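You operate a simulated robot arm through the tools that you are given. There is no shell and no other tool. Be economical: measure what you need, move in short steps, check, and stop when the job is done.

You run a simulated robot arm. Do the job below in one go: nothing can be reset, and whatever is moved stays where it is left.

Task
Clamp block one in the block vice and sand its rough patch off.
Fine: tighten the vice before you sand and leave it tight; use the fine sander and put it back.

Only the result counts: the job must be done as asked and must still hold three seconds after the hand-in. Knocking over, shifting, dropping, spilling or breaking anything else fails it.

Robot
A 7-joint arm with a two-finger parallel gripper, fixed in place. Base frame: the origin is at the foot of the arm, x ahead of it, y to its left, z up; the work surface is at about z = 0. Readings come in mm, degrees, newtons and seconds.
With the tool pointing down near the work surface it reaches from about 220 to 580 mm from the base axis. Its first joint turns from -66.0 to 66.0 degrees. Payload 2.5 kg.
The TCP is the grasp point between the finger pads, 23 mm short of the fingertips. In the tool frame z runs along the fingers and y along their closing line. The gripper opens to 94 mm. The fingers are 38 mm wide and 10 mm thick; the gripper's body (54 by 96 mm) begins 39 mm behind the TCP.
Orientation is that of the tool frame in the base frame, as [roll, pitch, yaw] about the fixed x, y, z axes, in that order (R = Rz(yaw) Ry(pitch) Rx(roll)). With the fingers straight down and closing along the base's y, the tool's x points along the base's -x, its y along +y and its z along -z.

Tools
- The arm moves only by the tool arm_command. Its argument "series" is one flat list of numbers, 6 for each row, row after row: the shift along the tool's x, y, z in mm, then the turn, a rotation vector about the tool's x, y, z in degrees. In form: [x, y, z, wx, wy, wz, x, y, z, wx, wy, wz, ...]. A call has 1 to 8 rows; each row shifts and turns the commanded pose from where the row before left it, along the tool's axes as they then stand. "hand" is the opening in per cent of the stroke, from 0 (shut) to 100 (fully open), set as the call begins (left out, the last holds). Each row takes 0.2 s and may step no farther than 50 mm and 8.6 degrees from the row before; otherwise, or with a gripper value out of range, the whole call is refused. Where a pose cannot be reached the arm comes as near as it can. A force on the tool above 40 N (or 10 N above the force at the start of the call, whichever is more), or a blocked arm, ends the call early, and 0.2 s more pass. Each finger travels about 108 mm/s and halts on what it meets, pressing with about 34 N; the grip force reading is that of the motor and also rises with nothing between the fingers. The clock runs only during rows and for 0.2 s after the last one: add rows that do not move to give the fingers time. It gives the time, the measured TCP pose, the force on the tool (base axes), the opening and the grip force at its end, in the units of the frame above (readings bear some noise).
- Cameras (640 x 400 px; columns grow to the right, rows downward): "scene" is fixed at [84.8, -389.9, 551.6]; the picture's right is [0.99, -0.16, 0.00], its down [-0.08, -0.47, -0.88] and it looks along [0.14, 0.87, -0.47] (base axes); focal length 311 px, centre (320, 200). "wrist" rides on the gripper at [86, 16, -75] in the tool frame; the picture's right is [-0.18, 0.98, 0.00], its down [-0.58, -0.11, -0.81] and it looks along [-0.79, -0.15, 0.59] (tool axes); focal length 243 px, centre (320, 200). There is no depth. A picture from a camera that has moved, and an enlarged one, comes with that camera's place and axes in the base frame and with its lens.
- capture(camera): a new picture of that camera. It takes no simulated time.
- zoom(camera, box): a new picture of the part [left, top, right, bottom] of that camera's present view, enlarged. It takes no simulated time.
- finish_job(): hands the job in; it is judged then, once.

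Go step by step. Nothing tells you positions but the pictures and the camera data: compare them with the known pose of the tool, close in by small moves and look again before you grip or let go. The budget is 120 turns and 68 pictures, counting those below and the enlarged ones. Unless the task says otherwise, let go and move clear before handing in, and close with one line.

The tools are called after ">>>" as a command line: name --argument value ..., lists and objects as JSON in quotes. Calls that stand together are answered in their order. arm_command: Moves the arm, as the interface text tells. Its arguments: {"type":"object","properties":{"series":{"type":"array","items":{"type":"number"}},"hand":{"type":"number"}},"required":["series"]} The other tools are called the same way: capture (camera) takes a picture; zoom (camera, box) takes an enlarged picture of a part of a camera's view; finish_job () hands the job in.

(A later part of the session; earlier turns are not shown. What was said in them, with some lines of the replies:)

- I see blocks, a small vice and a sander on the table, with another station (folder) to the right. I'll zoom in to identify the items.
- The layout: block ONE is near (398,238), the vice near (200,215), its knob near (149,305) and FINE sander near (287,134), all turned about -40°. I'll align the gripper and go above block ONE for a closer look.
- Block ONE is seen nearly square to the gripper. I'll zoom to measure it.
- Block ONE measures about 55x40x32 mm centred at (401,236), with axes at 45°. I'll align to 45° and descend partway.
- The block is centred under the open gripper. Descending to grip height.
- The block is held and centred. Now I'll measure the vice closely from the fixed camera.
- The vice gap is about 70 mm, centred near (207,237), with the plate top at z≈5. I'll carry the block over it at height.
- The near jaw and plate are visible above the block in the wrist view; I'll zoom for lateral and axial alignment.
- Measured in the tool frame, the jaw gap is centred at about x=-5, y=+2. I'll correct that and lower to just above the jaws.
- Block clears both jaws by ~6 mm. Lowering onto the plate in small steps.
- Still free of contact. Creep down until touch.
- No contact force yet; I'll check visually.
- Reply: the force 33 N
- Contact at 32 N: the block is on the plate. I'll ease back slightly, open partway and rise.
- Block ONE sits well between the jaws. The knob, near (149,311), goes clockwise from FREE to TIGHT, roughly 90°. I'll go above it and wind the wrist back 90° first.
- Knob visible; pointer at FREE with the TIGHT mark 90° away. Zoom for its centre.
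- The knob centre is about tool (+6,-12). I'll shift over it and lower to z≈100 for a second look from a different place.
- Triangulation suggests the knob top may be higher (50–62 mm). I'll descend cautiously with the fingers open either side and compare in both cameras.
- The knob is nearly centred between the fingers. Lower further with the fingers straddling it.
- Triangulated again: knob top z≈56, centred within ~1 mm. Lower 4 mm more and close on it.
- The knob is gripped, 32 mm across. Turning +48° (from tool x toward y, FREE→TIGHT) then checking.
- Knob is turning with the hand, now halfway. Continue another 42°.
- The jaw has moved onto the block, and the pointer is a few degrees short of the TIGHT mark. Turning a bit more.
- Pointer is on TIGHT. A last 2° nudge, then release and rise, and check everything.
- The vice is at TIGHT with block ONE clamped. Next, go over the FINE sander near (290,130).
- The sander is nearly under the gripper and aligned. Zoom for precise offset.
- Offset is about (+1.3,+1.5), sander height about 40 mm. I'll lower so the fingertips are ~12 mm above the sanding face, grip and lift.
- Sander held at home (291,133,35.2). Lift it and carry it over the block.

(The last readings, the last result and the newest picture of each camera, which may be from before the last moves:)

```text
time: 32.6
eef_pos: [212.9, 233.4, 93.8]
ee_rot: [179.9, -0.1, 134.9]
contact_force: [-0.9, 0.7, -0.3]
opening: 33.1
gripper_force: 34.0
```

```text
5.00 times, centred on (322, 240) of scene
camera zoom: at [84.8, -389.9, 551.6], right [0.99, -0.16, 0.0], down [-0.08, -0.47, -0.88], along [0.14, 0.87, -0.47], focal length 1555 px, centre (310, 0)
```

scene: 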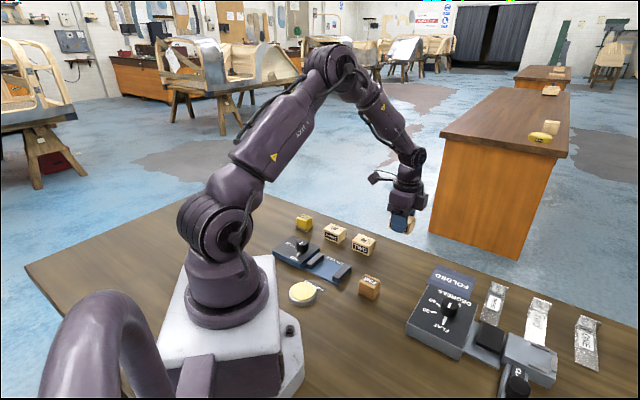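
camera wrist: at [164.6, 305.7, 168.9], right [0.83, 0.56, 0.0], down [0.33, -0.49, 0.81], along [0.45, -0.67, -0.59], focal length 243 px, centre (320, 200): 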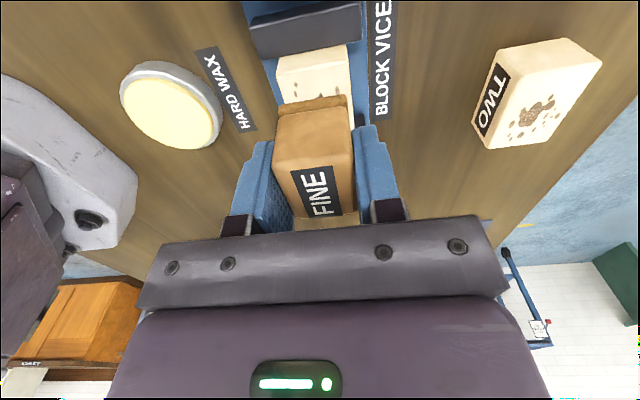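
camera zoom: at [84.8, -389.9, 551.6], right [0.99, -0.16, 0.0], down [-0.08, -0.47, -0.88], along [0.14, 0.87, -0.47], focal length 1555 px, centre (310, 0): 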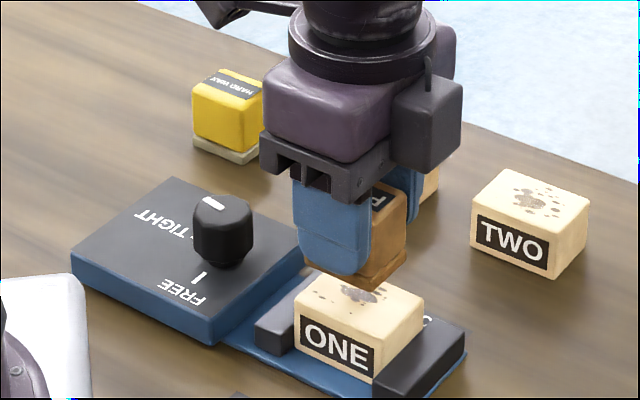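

Sander is aligned over the block. Lower toward contact (expected TCP z≈70).

>>> arm_command --series '[0, 0, 10, 0, 0, 0, 0, 0, 10, 0, 0, 0, 0, 0, 0, 0, 0, 0]'

>>> arm_command --series '[0, 0, 1, 0, 0, 0, 0, 0, 1, 0, 0, 0, 0, 0, 1, 0, 0, 0, 0, 0, 0, 0, 0, 0]'

```text
time: 33.4
eef_pos: [213.4, 233.5, 73.8]
ee_rot: [-180.0, 0.1, 134.9]
contact_force: [0.1, 0.1, -0.7]
opening: 32.8
gripper_force: 34.3
```

```text
time: 34.4
eef_pos: [213.6, 233.3, 72.7]
ee_rot: [179.9, 0.0, 135.0]
contact_force: [-4.7, -4.2, 28.1]
opening: 33.2
gripper_force: 33.8
```

Contact at 28 N. Ease slightly and stroke along the block.

>>> arm_command --series '[0, 0, -0.7, 0, 0, 0, 6, 0, 0, 0, 0, 0, 6, 0, 0, 0, 0, 0, -6, 0, 0, 0, 0, 0, -6, 0, 0, 0, 0, 0, -6, 0, 0, 0, 0, 0, -6, 0, 0, 0, 0, 0, 6, 0, 0, 0, 0, 0]'

```text
time: 36.2
eef_pos: [216.8, 228.4, 72.6]
ee_rot: [180.0, 0.2, 134.8]
contact_force: [1.4, -0.9, 5.3]
opening: 33.1
gripper_force: 33.4
```

Pressing is light now (5 N); press a little more and repeat strokes.

>>> arm_command --series '[6, 0, 0.5, 0, 0, 0, 8, 0, 0, 0, 0, 0, 8, 0, 0, 0, 0, 0, -8, 0, 0, 0, 0, 0, -8, 0, 0, 0, 0, 0, -8, 0, 0, 0, 0, 0, -8, 0, 0, 0, 0, 0, 8, 0, 0, 0, 0, 0]'

>>> arm_command --series '[8, 0, 0, 0, 0, 0, 8, 0, 0, 0, 0, 0, 8, 0, 0, 0, 0, 0, -8, 0, 0, 0, 0, 0, -8, 0, 0, 0, 0, 0, -8, 0, 0, 0, 0, 0, -8, 0, 0, 0, 0, 0, 8, 0, 0, 0, 0, 0]'

>>> capture --camera "wrist"

>>> zoom --camera "scene" --box '[276, 215, 372, 275]'

```text
time: 38.0
eef_pos: [221.2, 226.3, 72.7]
ee_rot: [179.9, 0.2, 134.7]
contact_force: [5.4, -5.8, 19.0]
opening: 33.3
gripper_force: 33.6
```

```text
time: 39.8
eef_pos: [221.5, 227.1, 73.3]
ee_rot: [180.0, 0.1, 134.7]
contact_force: [6.4, -6.3, 18.6]
opening: 33.2
gripper_force: 34.1
```

```text
23 pictures are left
camera wrist: at [171.6, 299.2, 146.7], right [0.83, 0.56, 0.0], down [0.33, -0.49, 0.81], along [0.45, -0.67, -0.59], focal length 243 px, centre (320, 200)
```

wrist: 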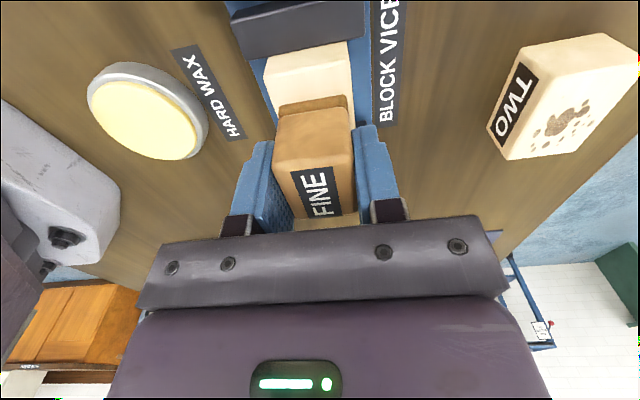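

```text
6.67 times, centred on (324, 245) of scene
camera zoom: at [84.8, -390.0, 551.6], right [0.99, -0.16, 0.0], down [-0.08, -0.47, -0.88], along [0.14, 0.87, -0.47], focal length 2074 px, centre (293, -100)
```

zoom: 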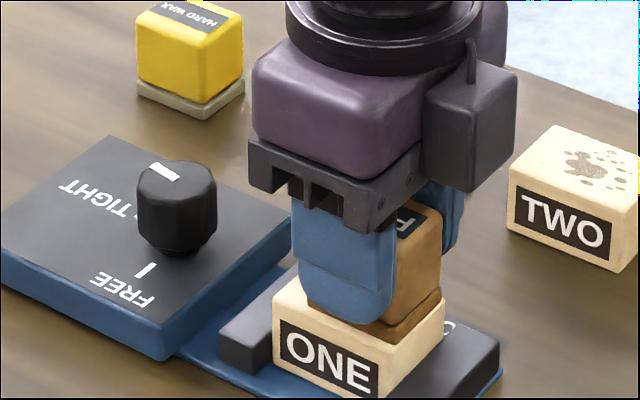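

The visible spots are gone. Lift up to inspect the top.

>>> arm_command --series '[0, 0, -20, 0, 0, 0, 0, 0, -40, 0, 0, 0, -40, 0, 0, 0, 0, 0, -40, 0, 0, 0, 0, 0, 0, 0, 0, 0, 0, 0]'

>>> zoom --camera "scene" --box '[276, 215, 372, 275]'

>>> capture --camera "wrist"

```text
time: 41.0
eef_pos: [274.8, 168.7, 133.7]
ee_rot: [-180.0, -0.1, 134.9]
contact_force: [-0.1, 0.1, -0.5]
opening: 33.1
gripper_force: 33.8
```

```text
6.67 times, centred on (324, 245) of scene
camera zoom: at [84.8, -390.0, 551.6], right [0.99, -0.16, 0.0], down [-0.08, -0.47, -0.88], along [0.14, 0.87, -0.47], focal length 2074 px, centre (293, -100)
```

zoom: 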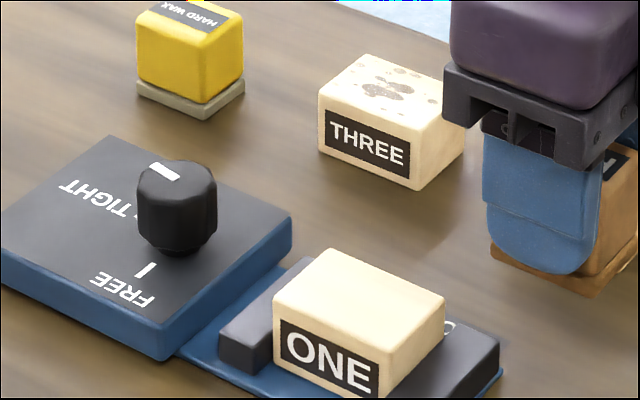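

```text
20 pictures are left
camera wrist: at [227.0, 241.8, 207.5], right [0.83, 0.56, 0.0], down [0.33, -0.49, 0.81], along [0.45, -0.67, -0.59], focal length 243 px, centre (320, 200)
```

wrist: 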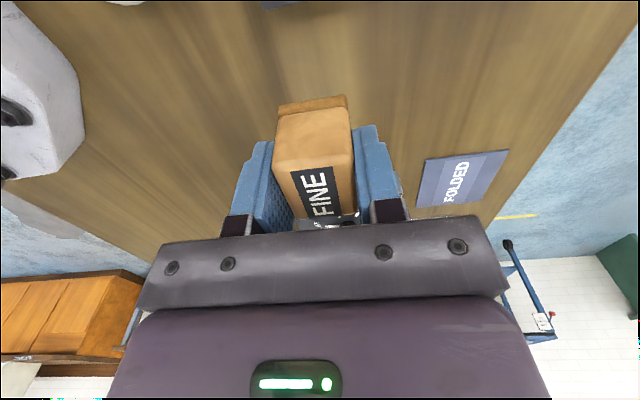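

The top of block ONE is clean and the vice is still tight. Returning the sander to its original spot.

>>> arm_command --series '[-38.3, -15.3, 0, 0, 0, 0, 0, 0, 45, 0, 0, 0, 0, 0, 45, 0, 0, 0, 0, 0, 0, 0, 0, 0]'

>>> arm_command --series '[0, 0, 2, 0, 0, 0, 0, 0, 2, 0, 0, 0, 0, 0, 1.5, 0, 0, 0, 0, 0, 0, 0, 0, 0]'

```text
time: 42.0
eef_pos: [292.5, 132.6, 42.0]
ee_rot: [179.9, 0.0, 134.9]
contact_force: [0.2, -0.7, 0.1]
opening: 33.0
gripper_force: 34.5
```

```text
time: 43.0
eef_pos: [291.9, 133.4, 37.4]
ee_rot: [180.0, -0.1, 134.9]
contact_force: [-0.4, 0.7, 0.2]
opening: 33.0
gripper_force: 34.1
```

>>> arm_command --series '[0, 0, 1, 0, 0, 0, 0, 0, 0, 0, 0, 0]'

>>> arm_command --series '[0, 0, 0.7, 0, 0, 0, 0, 0, 0, 0, 0, 0]'

```text
time: 43.6
eef_pos: [292.9, 132.9, 35.9]
ee_rot: [-180.0, 0.0, 134.9]
contact_force: [-0.2, 0.9, -0.4]
opening: 32.9
gripper_force: 33.4
```

```text
time: 44.2
eef_pos: [292.1, 133.1, 34.1]
ee_rot: [-180.0, 0.0, 134.9]
contact_force: [-0.4, 0.7, -1.0]
opening: 33.1
gripper_force: 34.5
```

>>> arm_command --series '[0, 0, 0.7, 0, 0, 0, 0, 0, 0, 0, 0, 0]'

```text
time: 44.8
eef_pos: [292.2, 132.2, 34.9]
ee_rot: [-180.0, 0.0, 134.9]
contact_force: [-0.7, 0.2, 3.2]
opening: 32.8
gripper_force: 33.9
```

The sander touches the table. Release and rise clear.

>>> arm_command --series '[0, 0, 0, 0, 0, 0, 0, 0, 0, 0, 0, 0, 0, 0, 0, 0, 0, 0]' --hand 75

>>> arm_command --series '[0, 0, -30, 0, 0, 0, 0, 0, -50, 0, 0, 0, 0, 0, -50, 0, 0, 0, 0, 0, 0, 0, 0, 0]'

>>> capture --camera "scene"

>>> zoom --camera "scene" --box '[260, 200, 420, 310]'

```text
time: 45.6
eef_pos: [290.8, 133.1, 35.4]
ee_rot: [-180.0, -0.1, 134.9]
contact_force: [-0.4, 0.0, 0.2]
opening: 70.4
gripper_force: 0.0
```

```text
time: 46.6
eef_pos: [291.0, 132.8, 164.6]
ee_rot: [179.9, -0.1, 134.8]
contact_force: [-0.1, -1.3, 0.2]
opening: 70.6
gripper_force: 0.0
```

```text
19 pictures are left
```

scene: 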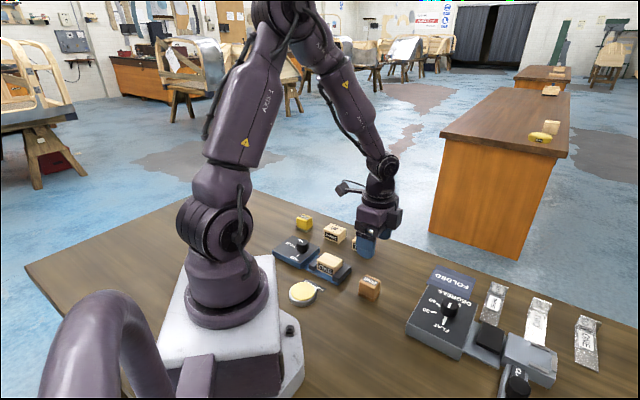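

```text
3.64 times, centred on (340, 255) of scene
camera zoom: at [84.8, -389.9, 551.6], right [0.99, -0.16, 0.0], down [-0.08, -0.47, -0.88], along [0.14, 0.87, -0.47], focal length 1131 px, centre (247, 0)
```

zoom: 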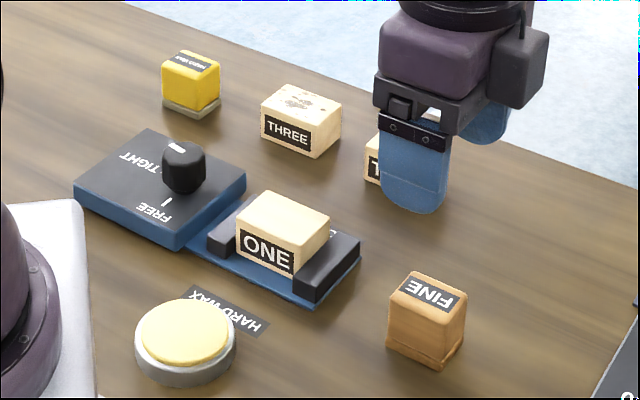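

The sander is back in its original spot, the vice is on TIGHT, block ONE is clean, and nothing else has moved. Handing in.

>>> finish_job

```text
The job is handed in.
```

Block ONE is clamped in the vice, which I tightened before sanding and left at TIGHT. Its rough patch is sanded off, and the fine sander is back in its place.
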